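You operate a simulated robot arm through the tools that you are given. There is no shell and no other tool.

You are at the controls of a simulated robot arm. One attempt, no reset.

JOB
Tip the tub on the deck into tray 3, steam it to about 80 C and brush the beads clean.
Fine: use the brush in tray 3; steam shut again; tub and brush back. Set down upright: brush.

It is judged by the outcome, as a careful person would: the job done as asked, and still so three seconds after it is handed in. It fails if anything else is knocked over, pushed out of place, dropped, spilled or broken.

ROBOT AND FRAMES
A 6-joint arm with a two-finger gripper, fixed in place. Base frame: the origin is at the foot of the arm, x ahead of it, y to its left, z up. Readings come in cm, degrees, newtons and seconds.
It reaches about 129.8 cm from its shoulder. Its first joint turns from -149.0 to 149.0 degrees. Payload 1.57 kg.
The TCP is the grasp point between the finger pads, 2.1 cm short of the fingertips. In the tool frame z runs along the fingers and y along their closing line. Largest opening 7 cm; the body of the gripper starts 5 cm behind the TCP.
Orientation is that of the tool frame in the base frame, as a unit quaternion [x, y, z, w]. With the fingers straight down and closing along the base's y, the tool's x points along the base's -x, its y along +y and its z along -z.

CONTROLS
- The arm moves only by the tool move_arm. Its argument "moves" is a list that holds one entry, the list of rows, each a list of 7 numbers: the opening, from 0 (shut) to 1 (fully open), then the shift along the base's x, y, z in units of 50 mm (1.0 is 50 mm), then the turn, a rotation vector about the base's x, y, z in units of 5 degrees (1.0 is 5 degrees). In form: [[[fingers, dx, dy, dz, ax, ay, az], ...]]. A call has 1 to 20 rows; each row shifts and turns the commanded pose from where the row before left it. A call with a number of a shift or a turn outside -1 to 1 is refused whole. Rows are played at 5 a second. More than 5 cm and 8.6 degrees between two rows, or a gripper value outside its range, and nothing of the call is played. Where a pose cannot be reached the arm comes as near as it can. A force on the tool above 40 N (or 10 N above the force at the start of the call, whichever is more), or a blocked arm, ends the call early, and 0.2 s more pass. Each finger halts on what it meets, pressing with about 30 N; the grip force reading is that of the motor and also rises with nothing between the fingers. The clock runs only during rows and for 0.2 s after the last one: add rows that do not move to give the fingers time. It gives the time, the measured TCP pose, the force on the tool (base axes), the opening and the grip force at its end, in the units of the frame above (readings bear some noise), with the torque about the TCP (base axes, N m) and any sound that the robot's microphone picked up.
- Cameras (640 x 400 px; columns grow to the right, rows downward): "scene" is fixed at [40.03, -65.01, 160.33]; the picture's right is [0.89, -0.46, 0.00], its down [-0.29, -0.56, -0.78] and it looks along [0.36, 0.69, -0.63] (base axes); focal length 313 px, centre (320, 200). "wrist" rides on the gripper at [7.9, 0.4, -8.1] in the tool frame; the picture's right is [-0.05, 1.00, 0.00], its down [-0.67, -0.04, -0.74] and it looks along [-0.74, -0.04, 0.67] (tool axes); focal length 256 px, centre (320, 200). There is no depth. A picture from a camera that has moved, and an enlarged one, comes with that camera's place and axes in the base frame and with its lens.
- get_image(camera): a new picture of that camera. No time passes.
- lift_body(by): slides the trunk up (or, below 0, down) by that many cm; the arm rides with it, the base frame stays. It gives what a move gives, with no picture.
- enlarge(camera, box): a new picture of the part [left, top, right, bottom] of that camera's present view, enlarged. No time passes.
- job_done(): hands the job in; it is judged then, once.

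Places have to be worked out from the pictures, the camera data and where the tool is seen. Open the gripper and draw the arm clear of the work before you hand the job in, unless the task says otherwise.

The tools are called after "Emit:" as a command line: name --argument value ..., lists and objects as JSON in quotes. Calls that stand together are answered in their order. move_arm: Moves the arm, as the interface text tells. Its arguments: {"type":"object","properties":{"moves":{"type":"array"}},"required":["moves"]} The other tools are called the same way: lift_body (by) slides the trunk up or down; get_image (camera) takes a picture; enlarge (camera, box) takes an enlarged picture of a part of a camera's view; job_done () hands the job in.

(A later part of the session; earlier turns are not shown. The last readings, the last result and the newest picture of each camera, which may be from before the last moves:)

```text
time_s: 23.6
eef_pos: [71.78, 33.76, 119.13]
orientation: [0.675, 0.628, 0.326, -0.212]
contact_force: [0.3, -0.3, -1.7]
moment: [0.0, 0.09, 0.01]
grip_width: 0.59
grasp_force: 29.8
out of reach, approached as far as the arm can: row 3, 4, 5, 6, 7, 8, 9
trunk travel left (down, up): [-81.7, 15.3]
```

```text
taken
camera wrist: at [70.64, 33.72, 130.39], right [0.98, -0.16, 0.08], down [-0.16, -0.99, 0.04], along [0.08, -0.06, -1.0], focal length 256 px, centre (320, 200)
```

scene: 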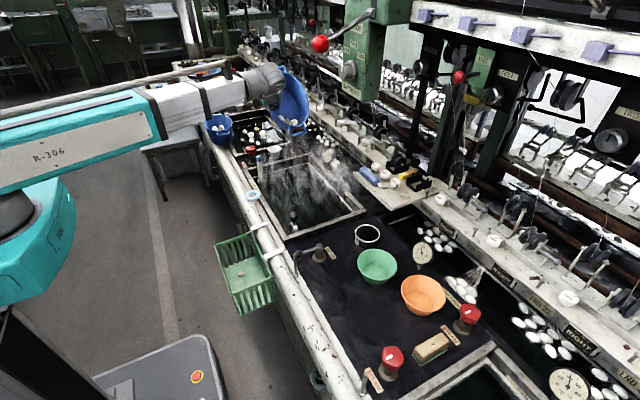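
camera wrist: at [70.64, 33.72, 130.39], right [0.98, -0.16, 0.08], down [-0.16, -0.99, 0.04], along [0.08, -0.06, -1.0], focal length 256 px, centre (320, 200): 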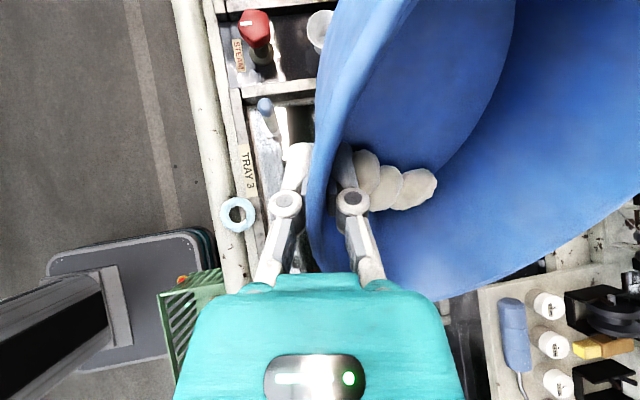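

The roll works; the arm just holds the wrist at its lower limit, so height is set by the trunk. I roll on to 70°, where the beads still can't leave.

Emit:
move_arm --moves '[[[0, 0, 0, 0, 1, 0, 0], [0, 0, 0, 0, 1, 0, 0], [0, 0, 0, 0, 1, 0, 0], [0, 0, 0, 0, 1, 0, 0], [0, 0, 0, 0, 1, 0, 0]]]'

Emit:
get_image --camera "scene"

Emit:
get_image --camera "wrist"

```text
time_s: 24.8
eef_pos: [71.66, 33.73, 125.9]
orientation: [0.613, 0.541, 0.455, -0.353]
contact_force: [0.4, 0.2, -2.4]
moment: [-0.02, 0.09, 0.0]
grip_width: 0.59
grasp_force: 30.5
out of reach, approached as far as the arm can: row 1, 2, 3, 4, 5
trunk travel left (down, up): [-81.7, 15.3]
```

```text
taken
```

scene: 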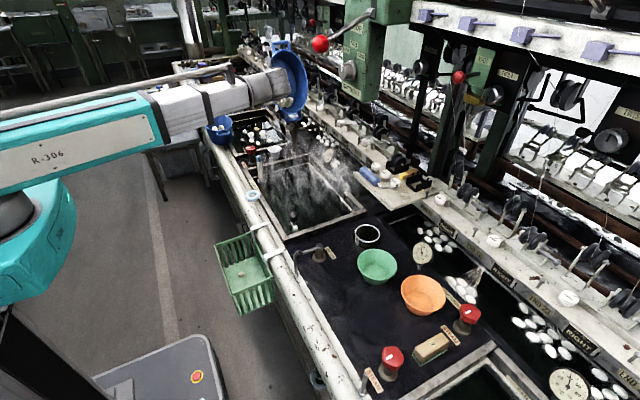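

```text
taken
camera wrist: at [70.65, 28.97, 135.99], right [0.98, -0.18, 0.01], down [-0.16, -0.91, -0.38], along [0.08, 0.37, -0.93], focal length 256 px, centre (320, 200)
```

wrist: 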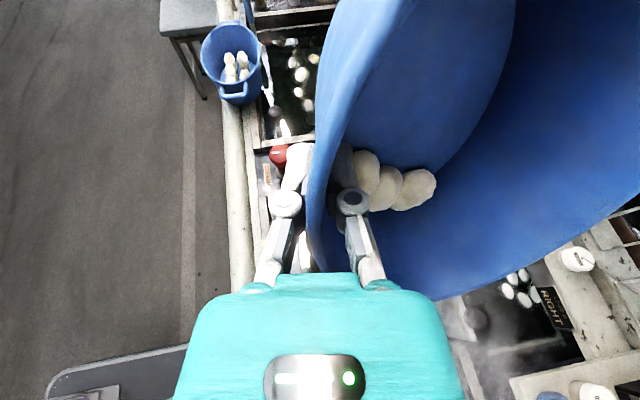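

Beads are still at the tub's floor corner. I lower the trunk 25 cm to cut the drop height (tub's lowest point stays ~9 cm above the tray rim).

Emit:
lift_body --by -25

Emit:
get_image --camera "scene"

Emit:
enlarge --camera "scene" --box '[190, 90, 370, 240]'

Emit:
get_image --camera "wrist"

```text
time_s: 27.4
eef_pos: [71.77, 33.78, 100.83]
orientation: [0.612, 0.542, 0.454, -0.354]
contact_force: [-0.5, 1.2, -1.5]
moment: [-0.03, 0.12, 0.01]
grip_width: 0.59
grasp_force: 30.0
trunk travel left (down, up): [-56.7, 40.3]
```

```text
taken
```

scene: 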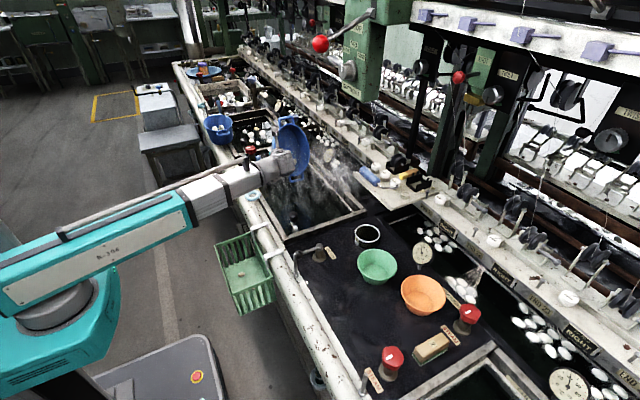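

```text
2.67 times, centred on (280, 165) of scene
camera zoom: at [40.03, -65.01, 160.33], right [0.89, -0.46, 0.0], down [-0.29, -0.56, -0.78], along [0.36, 0.69, -0.63], focal length 834 px, centre (427, 293)
```

zoom: 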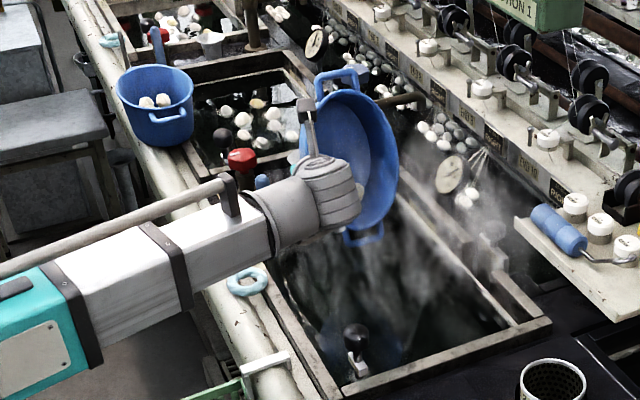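

```text
taken
camera wrist: at [70.64, 28.99, 110.98], right [0.98, -0.18, 0.01], down [-0.16, -0.91, -0.38], along [0.08, 0.37, -0.93], focal length 256 px, centre (320, 200)
```

wrist: 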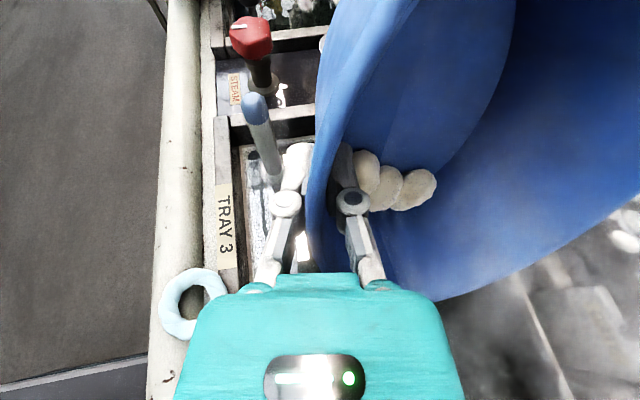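

Beads have slid into the -y end corner of the tub, still inside. I roll to 85°.

Emit:
move_arm --moves '[[[0, 0, 0, 0, 1, 0, 0], [0, 0, 0, 0, 1, 0, 0], [0, 0, 0, 0, 1, 0, 0]]]'

Emit:
get_image --camera "wrist"

Emit:
enlarge --camera "scene" --box '[190, 90, 370, 240]'

```text
time_s: 28.2
eef_pos: [71.88, 33.75, 105.56]
orientation: [0.562, 0.478, 0.521, -0.43]
contact_force: [0.0, -0.7, -2.1]
moment: [0.0, 0.11, 0.0]
grip_width: 0.6
grasp_force: 30.6
out of reach, approached as far as the arm can: row 1, 2, 3
trunk travel left (down, up): [-56.7, 40.3]
```

```text
taken
camera wrist: at [70.66, 26.53, 114.03], right [0.98, -0.18, -0.04], down [-0.16, -0.78, -0.6], along [0.08, 0.59, -0.8], focal length 256 px, centre (320, 200)
```

wrist: 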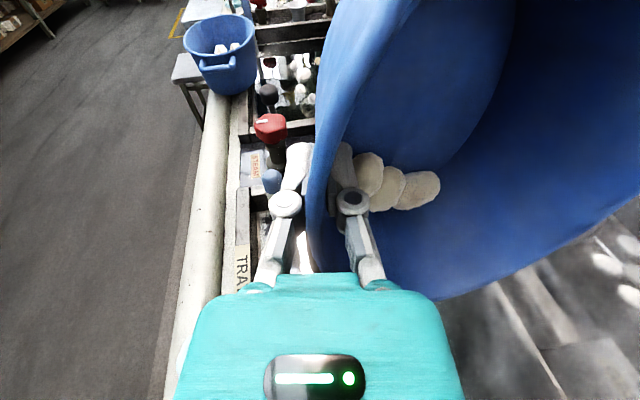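

```text
2.67 times, centred on (280, 165) of scene
camera zoom: at [40.03, -65.01, 160.33], right [0.89, -0.46, 0.0], down [-0.29, -0.56, -0.78], along [0.36, 0.69, -0.63], focal length 834 px, centre (427, 293)
```

zoom: 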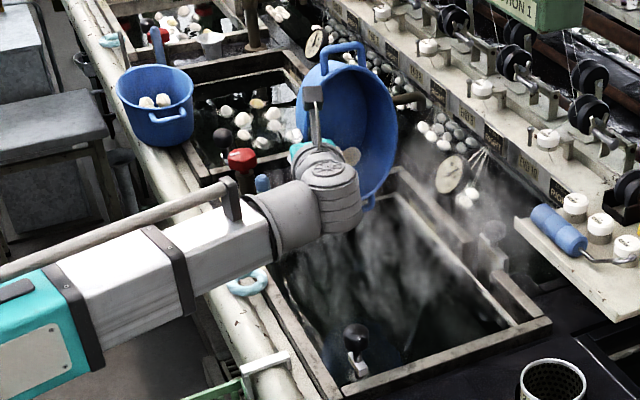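

Still inside. I lower 7 cm more, then finish the roll over the water.

Emit:
lift_body --by -7

Emit:
enlarge --camera "scene" --box '[190, 90, 370, 240]'

```text
time_s: 29.2
eef_pos: [71.93, 33.76, 98.52]
orientation: [0.561, 0.479, 0.52, -0.43]
contact_force: [-0.3, 0.2, -1.1]
moment: [-0.07, 0.1, -0.02]
grip_width: 0.61
grasp_force: 29.8
trunk travel left (down, up): [-49.7, 47.3]
```

```text
2.67 times, centred on (280, 165) of scene
camera zoom: at [40.03, -65.01, 160.33], right [0.89, -0.46, 0.0], down [-0.29, -0.56, -0.78], along [0.36, 0.69, -0.63], focal length 834 px, centre (427, 293)
```

zoom: 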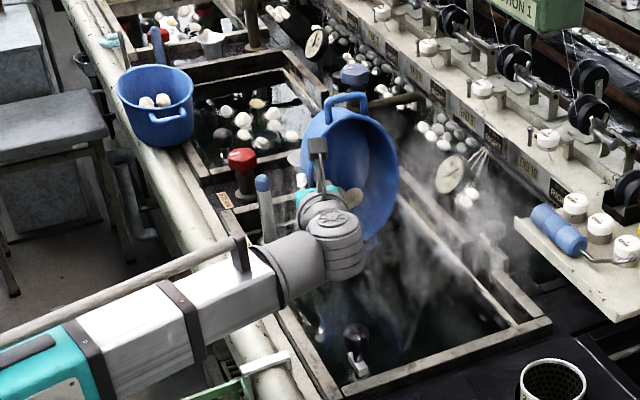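

Now the last 30° of roll to pour the beads into tray 3.

Emit:
move_arm --moves '[[[0, 0, 0, 0, 0.7, 0, 0], [0, 0, 0, 0, 0.7, 0, 0], [0, 0, 0, 0, 0.7, 0, 0], [0, 0, 0, 0, 0.7, 0, 0], [0, 0, 0, 0, 0.7, 0, 0], [0, 0, 0, 0, 0.7, 0, 0], [0, 0, 0, 0, 0, 0, 0], [0, 0, 0, 0, 0, 0, 0]]]'

Emit:
get_image --camera "wrist"

Emit:
enlarge --camera "scene" --box '[190, 90, 370, 240]'

```text
time_s: 31.0
eef_pos: [71.79, 33.83, 105.14]
orientation: [0.475, 0.375, 0.599, -0.524]
contact_force: [0.0, 0.5, -0.3]
moment: [-0.04, 0.12, 0.02]
grip_width: 0.6
grasp_force: 29.8
out of reach, approached as far as the arm can: row 1, 2, 3, 4, 5, 6
trunk travel left (down, up): [-49.7, 47.3]
```

```text
taken
camera wrist: at [70.66, 23.92, 110.47], right [0.98, -0.15, -0.1], down [-0.16, -0.52, -0.84], along [0.08, 0.84, -0.54], focal length 256 px, centre (320, 200)
```

wrist: 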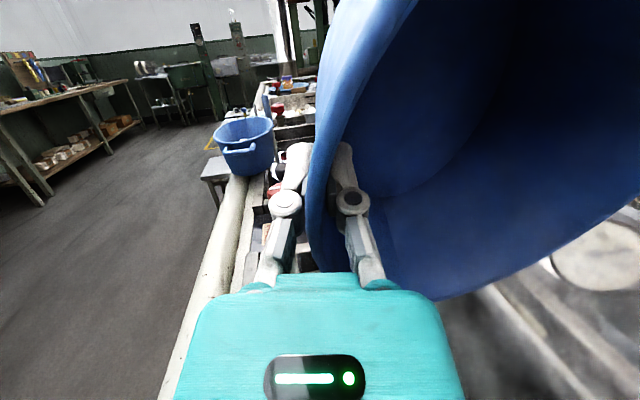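

```text
2.67 times, centred on (280, 165) of scene
camera zoom: at [40.03, -65.01, 160.33], right [0.89, -0.46, 0.0], down [-0.29, -0.56, -0.78], along [0.36, 0.69, -0.63], focal length 834 px, centre (427, 293)
```

zoom: 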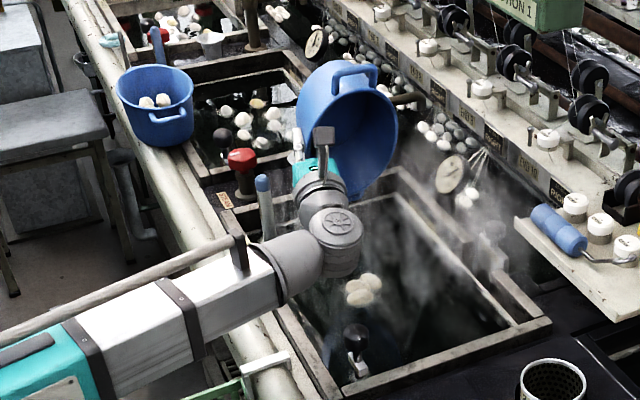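

The beads are in the tray water and the tub is empty. I raise the trunk back up 32 cm before rolling the tub level.

Emit:
lift_body --by 32

Emit:
enlarge --camera "scene" --box '[230, 120, 350, 240]'

Emit:
get_image --camera "scene"

```text
time_s: 34.2
eef_pos: [71.87, 33.79, 137.09]
orientation: [0.474, 0.376, 0.598, -0.525]
contact_force: [0.8, 0.6, -1.4]
moment: [-0.05, 0.11, 0.02]
grip_width: 0.58
grasp_force: 30.0
trunk travel left (down, up): [-81.7, 15.3]
```

```text
3.33 times, centred on (290, 180) of scene
camera zoom: at [40.03, -65.01, 160.33], right [0.89, -0.46, 0.0], down [-0.29, -0.56, -0.78], along [0.36, 0.69, -0.63], focal length 1042 px, centre (420, 267)
```

zoom: 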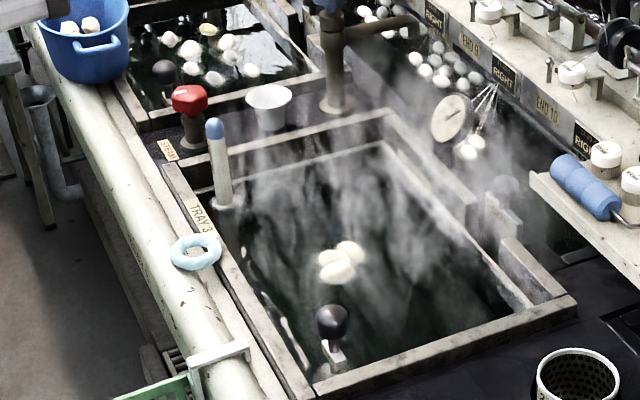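

```text
taken
```

scene: 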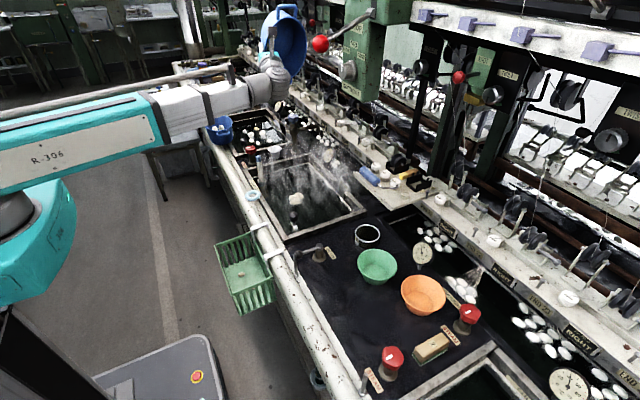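

All three beads float together near (77, 30) in tray 3. I roll the tub back to level up here.

Emit:
move_arm --moves '[[[0, 0, 0, 0, -1, 0, 0], [0, 0, 0, 0, -1, 0, 0], [0, 0, 0, 0, -1, 0, 0], [0, 0, 0, 0, -1, 0, 0], [0, 0, 0, 0, -1, 0, 0], [0, 0, 0, 0, -1, 0, 0], [0, 0, 0, 0, -1, 0, 0], [0, 0, 0, 0, -1, 0, 0], [0, 0, 0, 0, -1, 0, 0], [0, 0, 0, 0, -1, 0, 0], [0, 0, 0, 0, -1, 0, 0], [0, 0, 0, 0, -1, 0, 0], [0, 0, 0, 0, -1, 0, 0], [0, 0, 0, 0, -1, 0, 0], [0, 0, 0, 0, -1, 0, 0], [0, 0, 0, 0, -1, 0, 0], [0, 0, 0, 0, -1, 0, 0], [0, 0, 0, 0, -1, 0, 0], [0, 0, 0, 0, -1, 0, 0], [0, 0, 0, 0, -1, 0, 0]]]'

Emit:
get_image --camera "scene"

```text
time_s: 38.4
eef_pos: [71.84, 33.77, 113.87]
orientation: [0.707, 0.7, 0.096, 0.027]
contact_force: [-0.5, -0.4, -1.6]
moment: [-0.01, 0.1, -0.01]
grip_width: 0.58
grasp_force: 30.3
out of reach, approached as far as the arm can: row 1, 2, 3, 4, 5, 6, 7, 8, 9, 10, 11, 12, 13, 14, 15, 16, 17, 18, 19
trunk travel left (down, up): [-81.7, 15.3]
```

```text
taken
```

scene: 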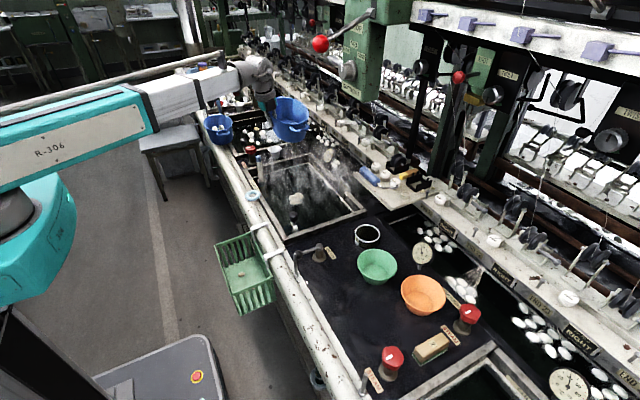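

Height is set only by the trunk on this arm (useful to know). I finish the last 6° of roll and carry the tub back over its place on the deck.

Emit:
move_arm --moves '[[[0, 0, 0, 0, -0.6, 0, 0], [0, 0, 0, 0, -0.6, 0, 0], [0, -0.115, -0.66, 0, 0, 0, 0], [0, -0.115, -0.66, 0, 0, 0, 0], [0, -0.115, -0.66, 0, 0, 0, 0], [0, -0.115, -0.66, 0, 0, 0, 0], [0, -0.115, -0.66, 0, 0, 0, 0], [0, -0.115, -0.66, 0, 0, 0, 0], [0, -0.115, -0.67, 0, 0, 0, 0], [0, -0.115, -0.67, 0, 0, 0, 0], [0, -0.115, -0.67, 0, 0, 0, 0], [0, -0.115, -0.67, 0, 0, 0, 0], [0, -0.115, -0.67, 0, 0, 0, 0], [0, -0.115, -0.67, 0, 0, 0, 0], [0, -0.115, -0.67, 0, 0, 0, 0], [0, -0.115, -0.67, 0, 0, 0, 0], [0, -0.115, -0.67, 0, 0, 0, 0], [0, -0.115, -0.67, 0, 0, 0, 0], [0, -0.115, -0.67, 0, 0, 0, 0], [0, -0.115, -0.67, 0, 0, 0, 0]]]'

Emit:
get_image --camera "scene"

Emit:
get_image --camera "wrist"

```text
time_s: 42.6
eef_pos: [61.35, -26.35, 113.72]
orientation: [0.704, 0.705, 0.06, 0.063]
contact_force: [0.0, -0.2, -1.3]
moment: [0.01, 0.07, 0.0]
grip_width: 0.59
grasp_force: 29.9
out of reach, approached as far as the arm can: row 1
trunk travel left (down, up): [-81.7, 15.3]
```

```text
taken
```

scene: 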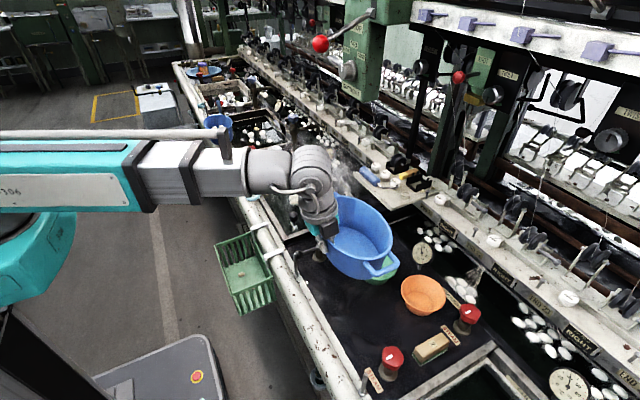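

```text
taken
camera wrist: at [60.19, -18.29, 121.76], right [0.98, -0.05, 0.17], down [-0.16, -0.66, 0.73], along [0.08, -0.75, -0.66], focal length 256 px, centre (320, 200)
```

wrist: 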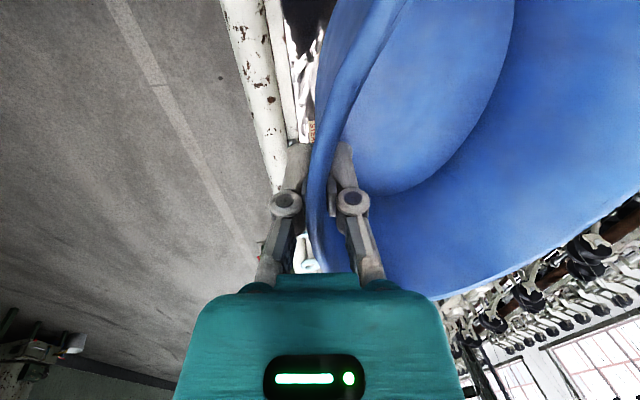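

Tub is empty, level, and back over its spot (TCP 61.35, -26.35). I lower 23 cm, stopping 1 cm short of the earlier grip height.

Emit:
lift_body --by -23

Emit:
enlarge --camera "scene" --box '[270, 200, 410, 340]'

```text
time_s: 45.0
eef_pos: [61.2, -26.28, 90.77]
orientation: [0.704, 0.704, 0.06, 0.063]
contact_force: [-0.6, -0.6, -1.2]
moment: [-0.01, 0.09, 0.03]
grip_width: 0.61
grasp_force: 29.9
trunk travel left (down, up): [-58.7, 38.3]
```

```text
2.86 times, centred on (340, 270) of scene
camera zoom: at [40.03, -65.01, 160.33], right [0.89, -0.46, 0.0], down [-0.29, -0.56, -0.78], along [0.36, 0.69, -0.63], focal length 894 px, centre (263, 0)
```

zoom: 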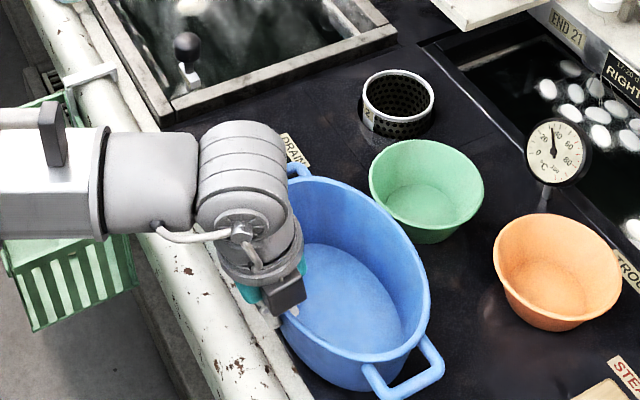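

Matches the earlier picture at this height. I lower the last centimetre in small steps, watching the force.

Emit:
lift_body --by -0.7

Emit:
lift_body --by -0.3

```text
time_s: 45.6
eef_pos: [61.25, -26.27, 90.12]
orientation: [0.704, 0.705, 0.06, 0.062]
contact_force: [-0.8, -0.2, -1.1]
moment: [0.0, 0.12, -0.03]
grip_width: 0.57
grasp_force: 30.0
trunk travel left (down, up): [-58.0, 39.0]
```

```text
time_s: 46.1
eef_pos: [61.34, -26.28, 89.83]
orientation: [0.705, 0.704, 0.06, 0.064]
contact_force: [1.7, -1.4, 9.2]
moment: [-0.02, -0.08, -0.02]
grip_width: 0.59
grasp_force: 29.5
trunk travel left (down, up): [-57.7, 39.3]
```

The tub touches the deck (force now upward). I open the fingers to release it.

Emit:
move_arm --moves '[[[0.2, 0, 0, 0, 0, 0, 0], [0.4, 0, 0, 0, 0, 0, 0], [0.5, 0, 0, 0, 0, 0, 0], [0.5, 0, 0, 0, 0, 0, 0], [0.5, 0, 0, 0, 0, 0, 0]]]'

Emit:
get_image --camera "wrist"

Emit:
enlarge --camera "scene" --box '[270, 200, 410, 340]'

```text
time_s: 47.3
eef_pos: [61.28, -26.29, 89.73]
orientation: [0.704, 0.705, 0.061, 0.063]
contact_force: [0.0, 0.4, 0.3]
moment: [0.01, -0.01, 0.0]
grip_width: 3.51
grasp_force: 0.1
trunk travel left (down, up): [-57.7, 39.3]
```

```text
taken
camera wrist: at [60.17, -18.24, 97.76], right [0.98, -0.05, 0.17], down [-0.16, -0.66, 0.73], along [0.08, -0.75, -0.66], focal length 256 px, centre (320, 200)
```

wrist: 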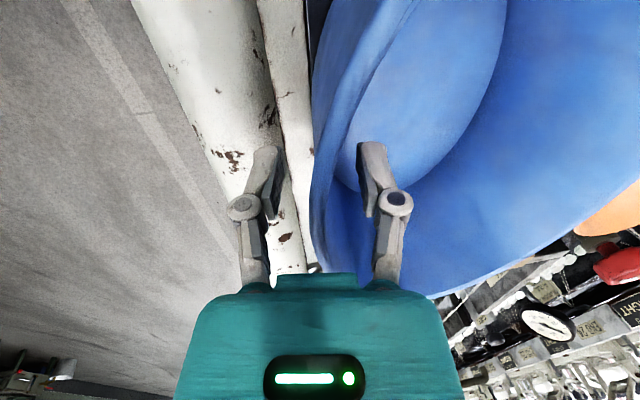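

```text
2.86 times, centred on (340, 270) of scene
camera zoom: at [40.03, -65.01, 160.33], right [0.89, -0.46, 0.0], down [-0.29, -0.56, -0.78], along [0.36, 0.69, -0.63], focal length 894 px, centre (263, 0)
```

zoom: 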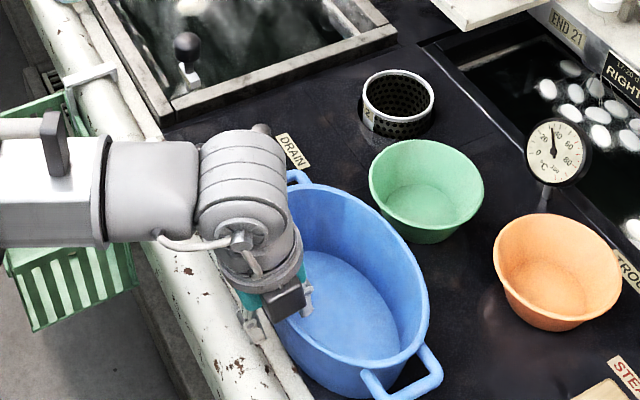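

Released with gaps on both sides and the tub standing upright. I raise the trunk clear of it.

Emit:
lift_body --by 25

Emit:
get_image --camera "scene"

Emit:
enlarge --camera "scene" --box '[300, 130, 360, 180]'

Emit:
enlarge --camera "scene" --box '[300, 250, 400, 345]'

```text
time_s: 49.9
eef_pos: [61.34, -26.27, 114.83]
orientation: [0.704, 0.705, 0.06, 0.063]
contact_force: [-0.3, -0.2, 0.4]
moment: [0.03, 0.01, 0.0]
grip_width: 3.52
grasp_force: 0.1
trunk travel left (down, up): [-82.7, 14.3]
```

```text
taken
```

scene: 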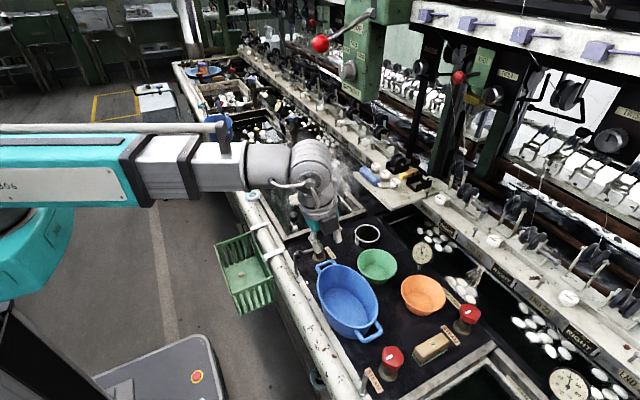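

```text
8.00 times, centred on (330, 155) of scene
camera zoom: at [40.03, -65.01, 160.33], right [0.89, -0.46, 0.0], down [-0.29, -0.56, -0.78], along [0.36, 0.69, -0.63], focal length 2502 px, centre (240, 560)
```

zoom: 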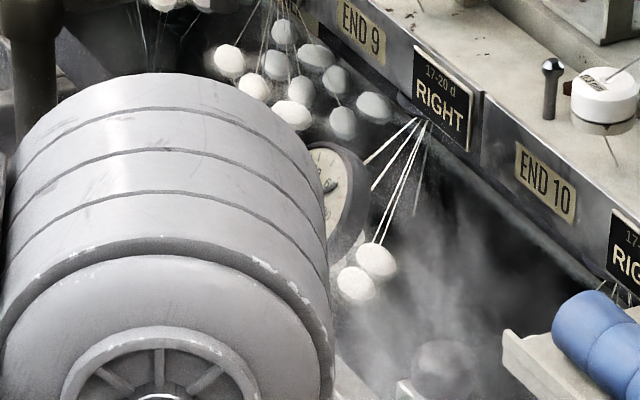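

```text
4.21 times, centred on (350, 298) of scene
camera zoom: at [40.03, -65.01, 160.33], right [0.89, -0.46, 0.0], down [-0.29, -0.56, -0.78], along [0.36, 0.69, -0.63], focal length 1317 px, centre (194, -210)
```

zoom: 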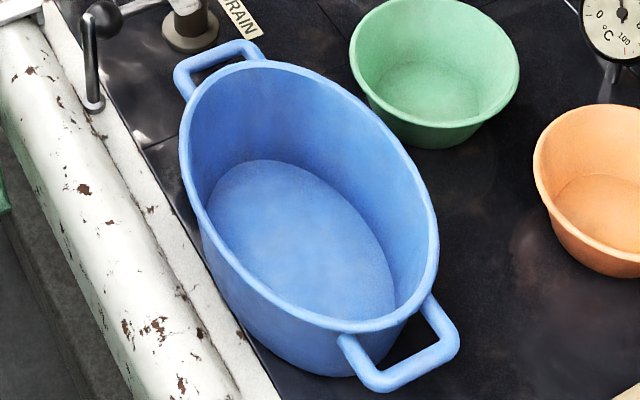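

Tub is back in place, empty and upright. Now I swing over to tray 3's steam valve (about (70, 62)), straightening the tilt on the way.

Emit:
move_arm --moves '[[[0.8, 0.09, 0.9, 0, 0, 0.105, 0], [0.8, 0.09, 0.9, 0, 0, 0.105, 0], [0.8, 0.09, 0.9, 0, 0, 0.105, 0], [0.8, 0.09, 0.9, 0, 0, 0.105, 0], [0.8, 0.09, 0.9, 0, 0, 0.105, 0], [0.8, 0.09, 0.9, 0, 0, 0.105, 0], [0.8, 0.09, 0.9, 0, 0, 0.105, 0], [0.8, 0.09, 0.9, 0, 0, 0.105, 0], [0.8, 0.09, 0.9, 0, 0, 0.105, 0], [0.8, 0.09, 0.9, 0, 0, 0.105, 0], [0.8, 0.09, 0.9, 0, 0, 0.105, 0], [0.8, 0.09, 0.9, 0, 0, 0.105, 0], [0.8, 0.09, 0.9, 0, 0, 0.105, 0], [0.8, 0.09, 0.9, 0, 0, 0.105, 0], [0.8, 0.09, 0.9, 0, 0, 0.105, 0], [0.8, 0.09, 0.9, 0, 0, 0.105, 0], [0.8, 0.09, 0.9, 0, 0, 0.105, 0], [0.8, 0.09, 0.9, 0, 0, 0.105, 0], [0.8, 0.09, 0.9, 0, 0, 0.105, 0]]]'

Emit:
get_image --camera "wrist"

Emit:
get_image --camera "scene"

```text
time_s: 53.9
eef_pos: [69.89, 59.37, 114.38]
orientation: [0.707, 0.707, -0.003, 0.001]
contact_force: [-0.2, 0.0, -0.1]
moment: [-0.05, -0.03, 0.0]
grip_width: 5.59
grasp_force: 0.2
out of reach, approached as far as the arm can: row 17
trunk travel left (down, up): [-82.7, 14.3]
```

```text
taken
camera wrist: at [70.15, 67.25, 122.47], right [1.0, -0.05, 0.0], down [-0.03, -0.66, 0.75], along [-0.04, -0.75, -0.66], focal length 256 px, centre (320, 200)
```

wrist: 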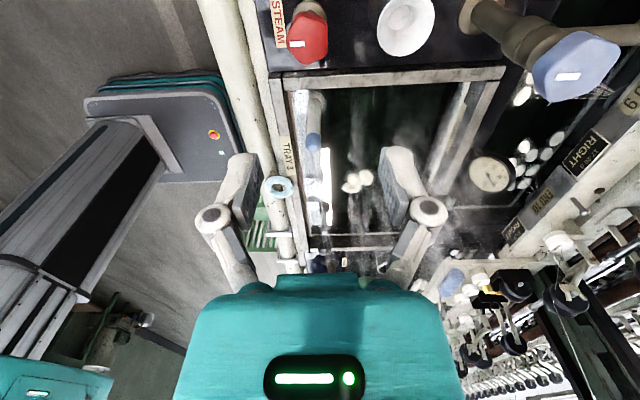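

```text
taken
```

scene: 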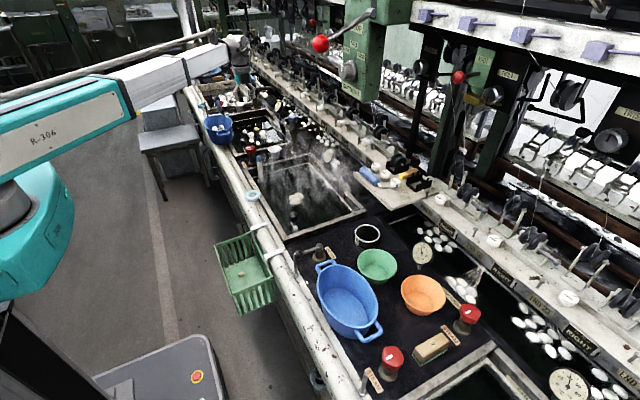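

I zoom on the valve and brush from this wrist view to refine their places (this view suggests the knob is nearer (68, 58.5), top z≈90.5).

Emit:
enlarge --camera "wrist" --box '[250, 0, 370, 75]'

Emit:
enlarge --camera "wrist" --box '[270, 80, 400, 230]'

Emit:
enlarge --camera "scene" --box '[235, 130, 355, 210]'

Emit:
enlarge --camera "scene" --box '[310, 135, 350, 175]'

```text
5.33 times, centred on (310, 38) of wrist
camera zoom: at [70.15, 67.25, 122.47], right [1.0, -0.05, 0.0], down [-0.03, -0.66, 0.75], along [-0.04, -0.75, -0.66], focal length 1365 px, centre (373, 1067)
```

zoom: 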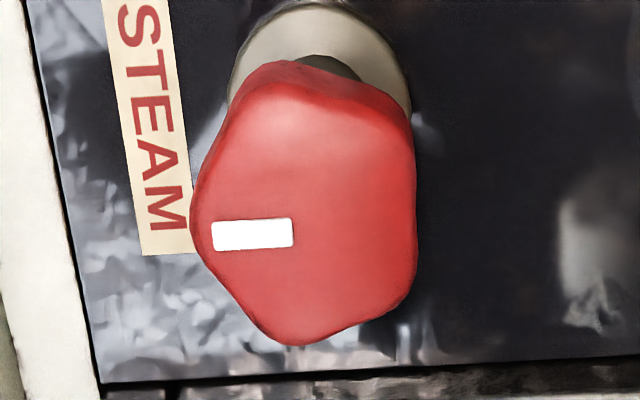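

```text
2.67 times, centred on (335, 155) of wrist
camera zoom: at [70.15, 67.25, 122.47], right [1.0, -0.05, 0.0], down [-0.03, -0.66, 0.75], along [-0.04, -0.75, -0.66], focal length 683 px, centre (280, 320)
```

zoom: 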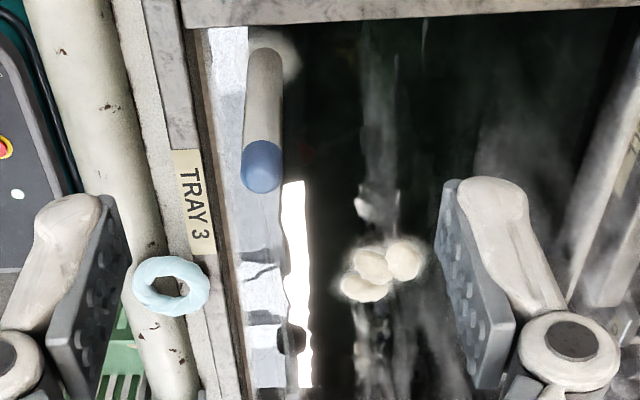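

```text
5.00 times, centred on (295, 170) of scene
camera zoom: at [40.03, -65.01, 160.33], right [0.89, -0.46, 0.0], down [-0.29, -0.56, -0.78], along [0.36, 0.69, -0.63], focal length 1564 px, centre (445, 350)
```

zoom: 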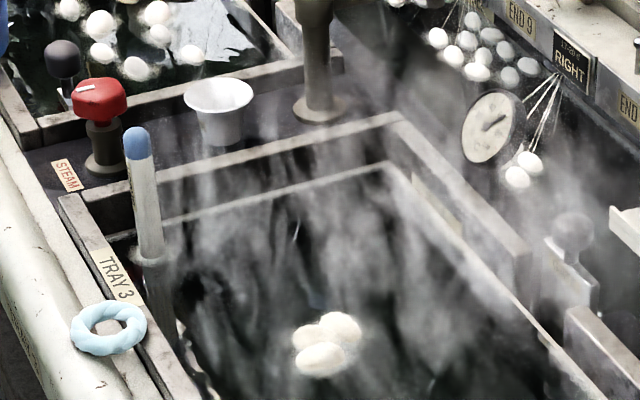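

```text
10.00 times, centred on (330, 155) of scene
camera zoom: at [40.03, -65.01, 160.33], right [0.89, -0.46, 0.0], down [-0.29, -0.56, -0.78], along [0.36, 0.69, -0.63], focal length 3127 px, centre (220, 650)
```

zoom: 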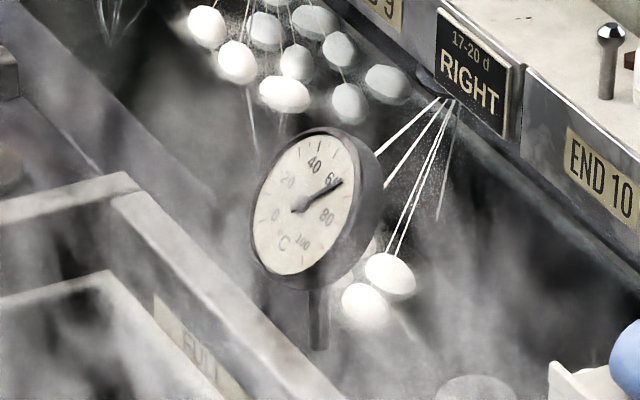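

Refined: knob centre about (68.4, 58.2), top z≈91, shut mark pointing to -x (toward the STEAM label), knob ~4.6 cm across. I centre over it, open wide, and lower to just above the knob.

Emit:
move_arm --moves '[[[1, -0.15, -0.12, 0, 0, 0, 0], [1, -0.14, -0.11, 0, 0, 0, 0], [1, 0, 0, 0, 0, 0, 0], [1, 0, 0, 0, 0, 0, 0]]]'

Emit:
lift_body --by -17

Emit:
get_image --camera "wrist"

Emit:
enlarge --camera "scene" --box '[200, 80, 330, 200]'

```text
time_s: 54.9
eef_pos: [68.47, 58.08, 114.51]
orientation: [0.707, 0.707, -0.003, 0.001]
contact_force: [0.0, -0.2, -0.9]
moment: [-0.01, 0.0, 0.03]
grip_width: 6.99
grasp_force: 0.1
trunk travel left (down, up): [-82.7, 14.3]
```

```text
time_s: 56.8
eef_pos: [68.36, 58.02, 97.47]
orientation: [0.707, 0.707, -0.002, 0.001]
contact_force: [0.2, 0.1, 0.3]
moment: [0.02, 0.0, 0.0]
grip_width: 7.01
grasp_force: 0.0
trunk travel left (down, up): [-65.7, 31.3]
```

```text
taken
camera wrist: at [68.65, 66.04, 105.53], right [1.0, -0.05, 0.0], down [-0.03, -0.66, 0.75], along [-0.04, -0.75, -0.66], focal length 256 px, centre (320, 200)
```

wrist: 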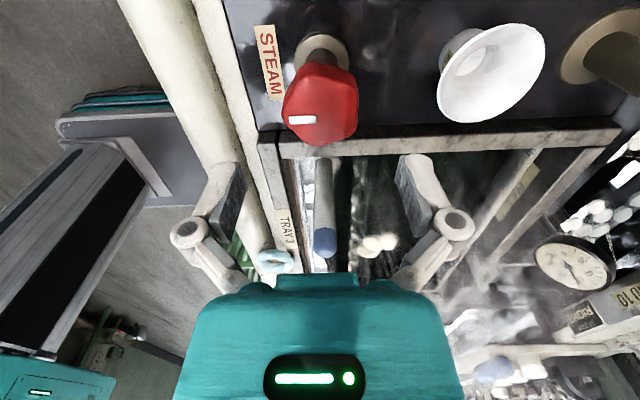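

```text
3.33 times, centred on (265, 140) of scene
camera zoom: at [40.03, -65.01, 160.33], right [0.89, -0.46, 0.0], down [-0.29, -0.56, -0.78], along [0.36, 0.69, -0.63], focal length 1042 px, centre (503, 400)
```

zoom: 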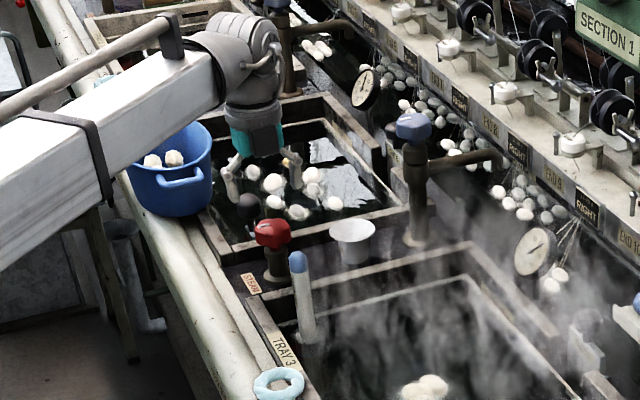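

I zoom on the knob in this view for a finer fix.

Emit:
enlarge --camera "wrist" --box '[260, 20, 390, 160]'

```text
2.86 times, centred on (325, 90) of wrist
camera zoom: at [68.65, 66.04, 105.53], right [1.0, -0.05, 0.0], down [-0.03, -0.66, 0.75], along [-0.04, -0.75, -0.66], focal length 731 px, centre (306, 514)
```

zoom: 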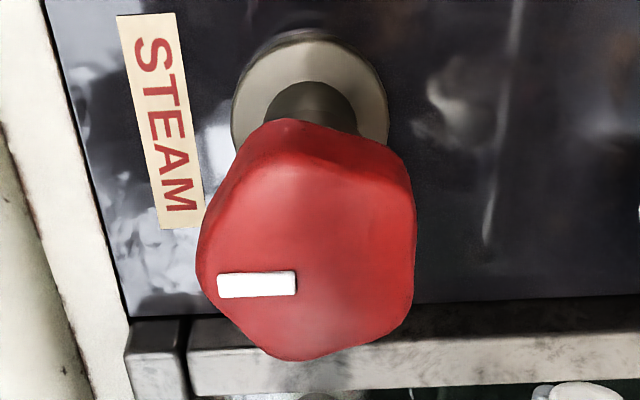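

TCP axis hits the knob centre to within ~0.2 cm. I lower 7.4 cm so the pads straddle the knob.

Emit:
lift_body --by -7.4

Emit:
get_image --camera "wrist"

Emit:
enlarge --camera "scene" --box '[200, 80, 330, 200]'

```text
time_s: 57.9
eef_pos: [68.32, 58.03, 90.03]
orientation: [0.707, 0.707, -0.002, 0.002]
contact_force: [0.4, -0.1, -0.4]
moment: [0.02, 0.02, -0.04]
grip_width: 6.99
grasp_force: 0.1
trunk travel left (down, up): [-58.3, 38.7]
```

```text
taken
camera wrist: at [68.64, 66.04, 98.13], right [1.0, -0.05, 0.0], down [-0.03, -0.66, 0.75], along [-0.04, -0.75, -0.66], focal length 256 px, centre (320, 200)
```

wrist: 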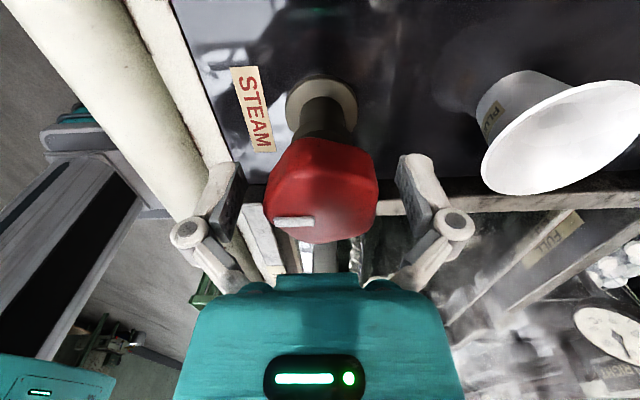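

```text
3.33 times, centred on (265, 140) of scene
camera zoom: at [40.03, -65.01, 160.33], right [0.89, -0.46, 0.0], down [-0.29, -0.56, -0.78], along [0.36, 0.69, -0.63], focal length 1042 px, centre (503, 400)
```

zoom: 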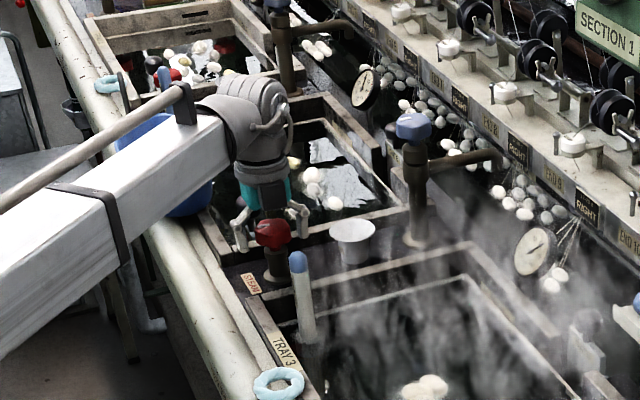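

Knob is between the open fingers with even gaps. I close on it.

Emit:
move_arm --moves '[[[0.5, 0, 0, 0, 0, 0, 0], [0.3, 0, 0, 0, 0, 0, 0], [0, 0, 0, 0, 0, 0, 0], [0, 0, 0, 0, 0, 0, 0], [0, 0, 0, 0, 0, 0, 0]]]'

Emit:
get_image --camera "wrist"

```text
time_s: 59.1
eef_pos: [68.59, 58.1, 90.14]
orientation: [0.707, 0.707, -0.002, 0.002]
contact_force: [11.3, 3.5, 9.8]
moment: [-0.16, -0.11, 0.04]
grip_width: 4.5
grasp_force: 32.0
trunk travel left (down, up): [-58.3, 38.7]
```

```text
taken
camera wrist: at [68.73, 66.03, 98.14], right [1.0, -0.05, 0.0], down [-0.04, -0.66, 0.75], along [-0.04, -0.75, -0.66], focal length 256 px, centre (320, 200)
```

wrist: 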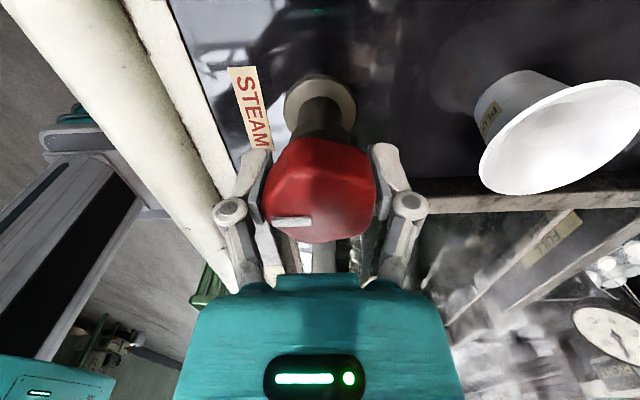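

Gripped at 4.5 cm with ~11 N side load in x, so the knob axis is a few mm toward +x. I ease the hand +0.35 cm in x and begin turning counter-clockwise 20°, listening for steam.

Emit:
move_arm --moves '[[[0, 0.07, 0.01, 0, 0, 0, 0], [0, 0, 0, 0, 0, 0, 0.8], [0, 0, 0, 0, 0, 0, 0.8], [0, 0, 0, 0, 0, 0, 0.8], [0, 0, 0, 0, 0, 0, 0.8], [0, 0, 0, 0, 0, 0, 0.8]]]'

Emit:
get_image --camera "wrist"

Emit:
enlarge --camera "scene" --box '[310, 135, 350, 175]'

```text
time_s: 60.6
eef_pos: [68.37, 58.0, 90.09]
orientation: [0.572, 0.82, -0.005, 0.0]
contact_force: [-4.8, -1.4, -6.9]
moment: [0.11, -0.18, 0.0]
grip_width: 4.49
grasp_force: 31.6
trunk travel left (down, up): [-58.3, 38.7]
stopped in row 6: the force on the tool passed its limit at 41 N (the readings are from after the stop); the commanded pose is now the measured one
```

```text
taken
camera wrist: at [66.03, 65.73, 98.12], right [0.96, 0.29, -0.01], down [0.2, -0.63, 0.75], along [0.21, -0.72, -0.66], focal length 256 px, centre (320, 200)
```

wrist: 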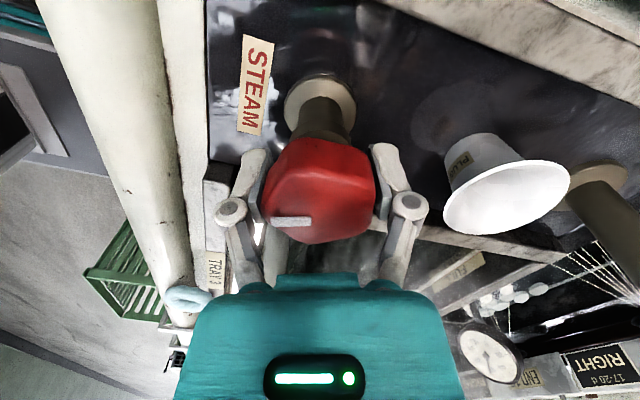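

```text
10.00 times, centred on (330, 155) of scene
camera zoom: at [40.03, -65.01, 160.33], right [0.89, -0.46, 0.0], down [-0.29, -0.56, -0.78], along [0.36, 0.69, -0.63], focal length 3127 px, centre (220, 650)
```

zoom: 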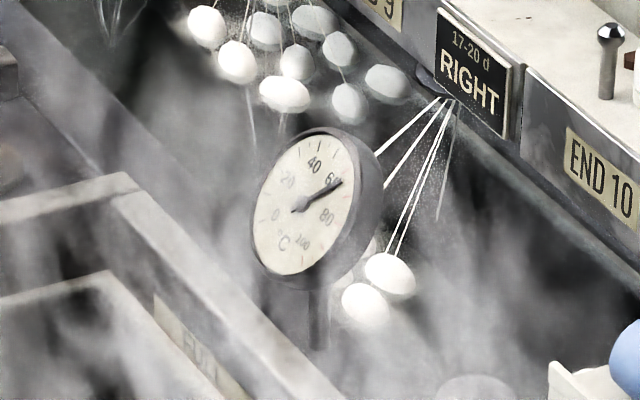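

The knob turned 20° with the hand; the force trip suggests the knob's axis is ~0.5 cm toward -y of my TCP (near (68.75, 57.45)). I release, recentre and regrip.

Emit:
move_arm --moves '[[[1, 0, 0, 0, 0, 0, 0], [1, 0, 0, 0, 0, 0, 0], [1, 0, 0, 0, 0, 0, 0], [1, 0.035, -0.055, 0, 0, 0, 0], [1, 0.035, -0.055, 0, 0, 0, 0], [1, 0, 0, 0, 0, 0, 0]]]'

Emit:
get_image --camera "wrist"

Emit:
enlarge --camera "wrist" --box '[200, 60, 440, 280]'

```text
time_s: 62.0
eef_pos: [68.91, 57.44, 90.19]
orientation: [0.573, 0.819, -0.004, 0.0]
contact_force: [-0.1, -0.4, -0.4]
moment: [-0.02, 0.01, 0.02]
grip_width: 7.01
grasp_force: 0.1
trunk travel left (down, up): [-58.3, 38.7]
```

```text
taken
camera wrist: at [66.46, 65.14, 98.12], right [0.96, 0.29, -0.01], down [0.2, -0.63, 0.75], along [0.21, -0.72, -0.66], focal length 256 px, centre (320, 200)
```

wrist: 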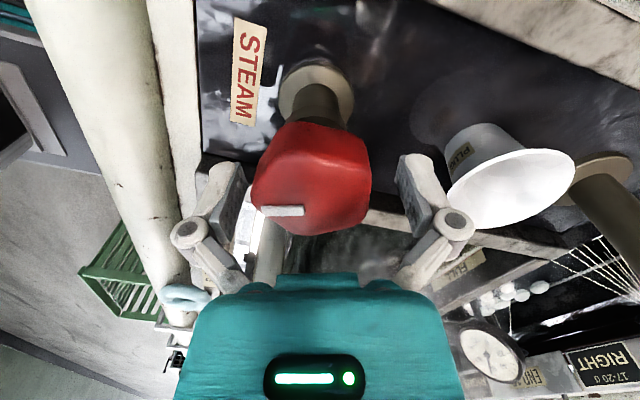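

```text
1.82 times, centred on (320, 170) of wrist
camera zoom: at [66.46, 65.14, 98.12], right [0.96, 0.29, -0.01], down [0.2, -0.63, 0.75], along [0.21, -0.72, -0.66], focal length 465 px, centre (320, 254)
```

zoom: 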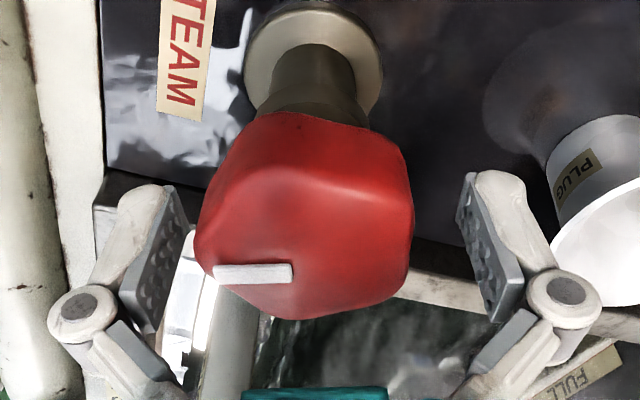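

In this view the knob sits ~0.4 cm to -y_tool and slightly toward the camera. I recentre by (-0.45, +0.2) cm and regrip.

Emit:
move_arm --moves '[[[1, -0.045, 0.02, 0, 0, 0, 0], [1, -0.045, 0.02, 0, 0, 0, 0], [0.6, 0, 0, 0, 0, 0, 0], [0.3, 0, 0, 0, 0, 0, 0], [0, 0, 0, 0, 0, 0, 0], [0, 0, 0, 0, 0, 0, 0], [0, 0, 0, 0, 0, 0, 0]]]'

```text
time_s: 63.6
eef_pos: [68.63, 57.51, 90.12]
orientation: [0.574, 0.819, -0.003, 0.001]
contact_force: [14.2, 8.1, 12.7]
moment: [-0.06, -0.1, -0.06]
grip_width: 4.49
grasp_force: 32.2
trunk travel left (down, up): [-58.3, 38.7]
```

Side load is along the closing direction, so I shift +0.33 cm that way and turn counter-clockwise in gentler steps.

Emit:
move_arm --moves '[[[0, 0.06, 0.02, 0, 0, 0, 0], [0, 0, 0, 0, 0, 0, 0.5], [0, 0, 0, 0, 0, 0, 0.5], [0, 0, 0, 0, 0, 0, 0.5], [0, 0, 0, 0, 0, 0, 0.5], [0, 0, 0, 0, 0, 0, 0]]]'

```text
time_s: 65.0
eef_pos: [68.61, 57.76, 90.14]
orientation: [0.5, 0.866, -0.005, 0.0]
contact_force: [-13.5, -4.7, -10.6]
moment: [0.16, 0.32, 0.09]
grip_width: 4.51
grasp_force: 32.1
trunk travel left (down, up): [-58.3, 38.7]
```

Turned to 30° total; the side load reversed, so I shift back a little and keep turning.

Emit:
move_arm --moves '[[[0, -0.035, -0.015, 0, 0, 0, 0], [0, 0, 0, 0, 0, 0, 0.6], [0, 0, 0, 0, 0, 0, 0.6], [0, 0, 0, 0, 0, 0, 0.6], [0, 0, 0, 0, 0, 0, 0.6], [0, 0, 0, 0, 0, 0, 0.6], [0, 0, 0, 0, 0, 0, 0]]]'

Emit:
enlarge --camera "scene" --box '[310, 135, 350, 175]'

Emit:
get_image --camera "wrist"

```text
time_s: 66.7
eef_pos: [68.74, 57.65, 90.12]
orientation: [0.382, 0.924, -0.003, 0.002]
contact_force: [16.3, 15.4, 17.1]
moment: [0.18, -0.08, -0.06]
grip_width: 4.53
grasp_force: 32.1
trunk travel left (down, up): [-58.3, 38.7]
```

```text
10.00 times, centred on (330, 155) of scene
camera zoom: at [40.03, -65.01, 160.33], right [0.89, -0.46, 0.0], down [-0.29, -0.56, -0.78], along [0.36, 0.69, -0.63], focal length 3127 px, centre (220, 650)
```

zoom: 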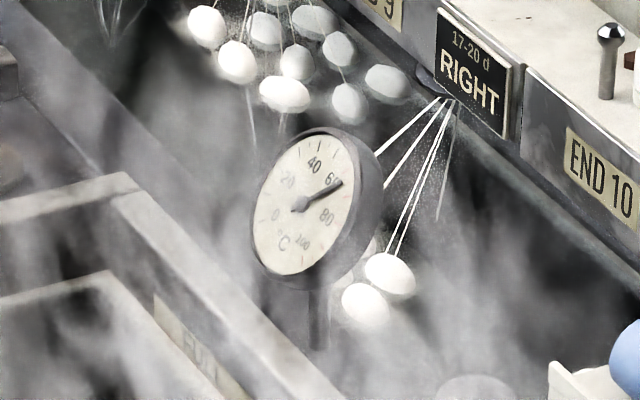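

```text
taken
camera wrist: at [63.23, 63.75, 98.11], right [0.74, 0.67, 0.0], down [0.45, -0.49, 0.75], along [0.5, -0.56, -0.66], focal length 256 px, centre (320, 200)
```

wrist: 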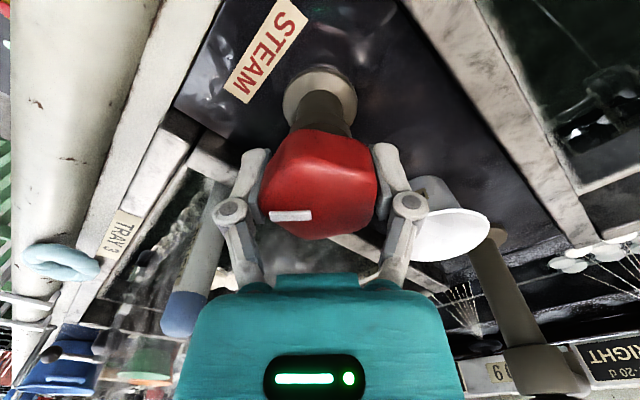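

45° turned, dial unchanged at ~63 so far. I ease +0.1 cm along the closing line and keep turning.

Emit:
move_arm --moves '[[[0, 0.014, 0.014, 0, 0, 0, 0], [0, 0, 0, 0, 0, 0, 0.7], [0, 0, 0, 0, 0, 0, 0.7], [0, 0, 0, 0, 0, 0, 0.7], [0, 0, 0, 0, 0, 0, 0.7], [0, 0, 0, 0, 0, 0, 0.7], [0, 0, 0, 0, 0, 0, 0.7], [0, 0, 0, 0, 0, 0, 0]]]'

Emit:
enlarge --camera "scene" --box '[310, 135, 350, 175]'

```text
time_s: 68.5
eef_pos: [68.76, 57.83, 90.03]
orientation: [0.207, 0.978, -0.002, 0.004]
contact_force: [19.8, 19.8, 16.6]
moment: [0.36, -0.08, -0.08]
grip_width: 4.54
grasp_force: 31.9
trunk travel left (down, up): [-58.3, 38.7]
```

```text
10.00 times, centred on (330, 155) of scene
camera zoom: at [40.03, -65.01, 160.33], right [0.89, -0.46, 0.0], down [-0.29, -0.56, -0.78], along [0.36, 0.69, -0.63], focal length 3127 px, centre (220, 650)
```

zoom: 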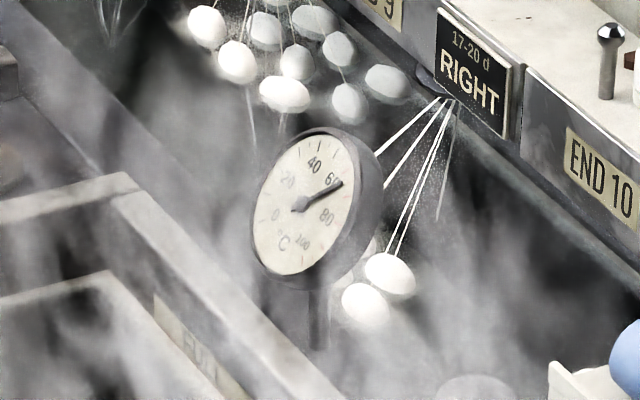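

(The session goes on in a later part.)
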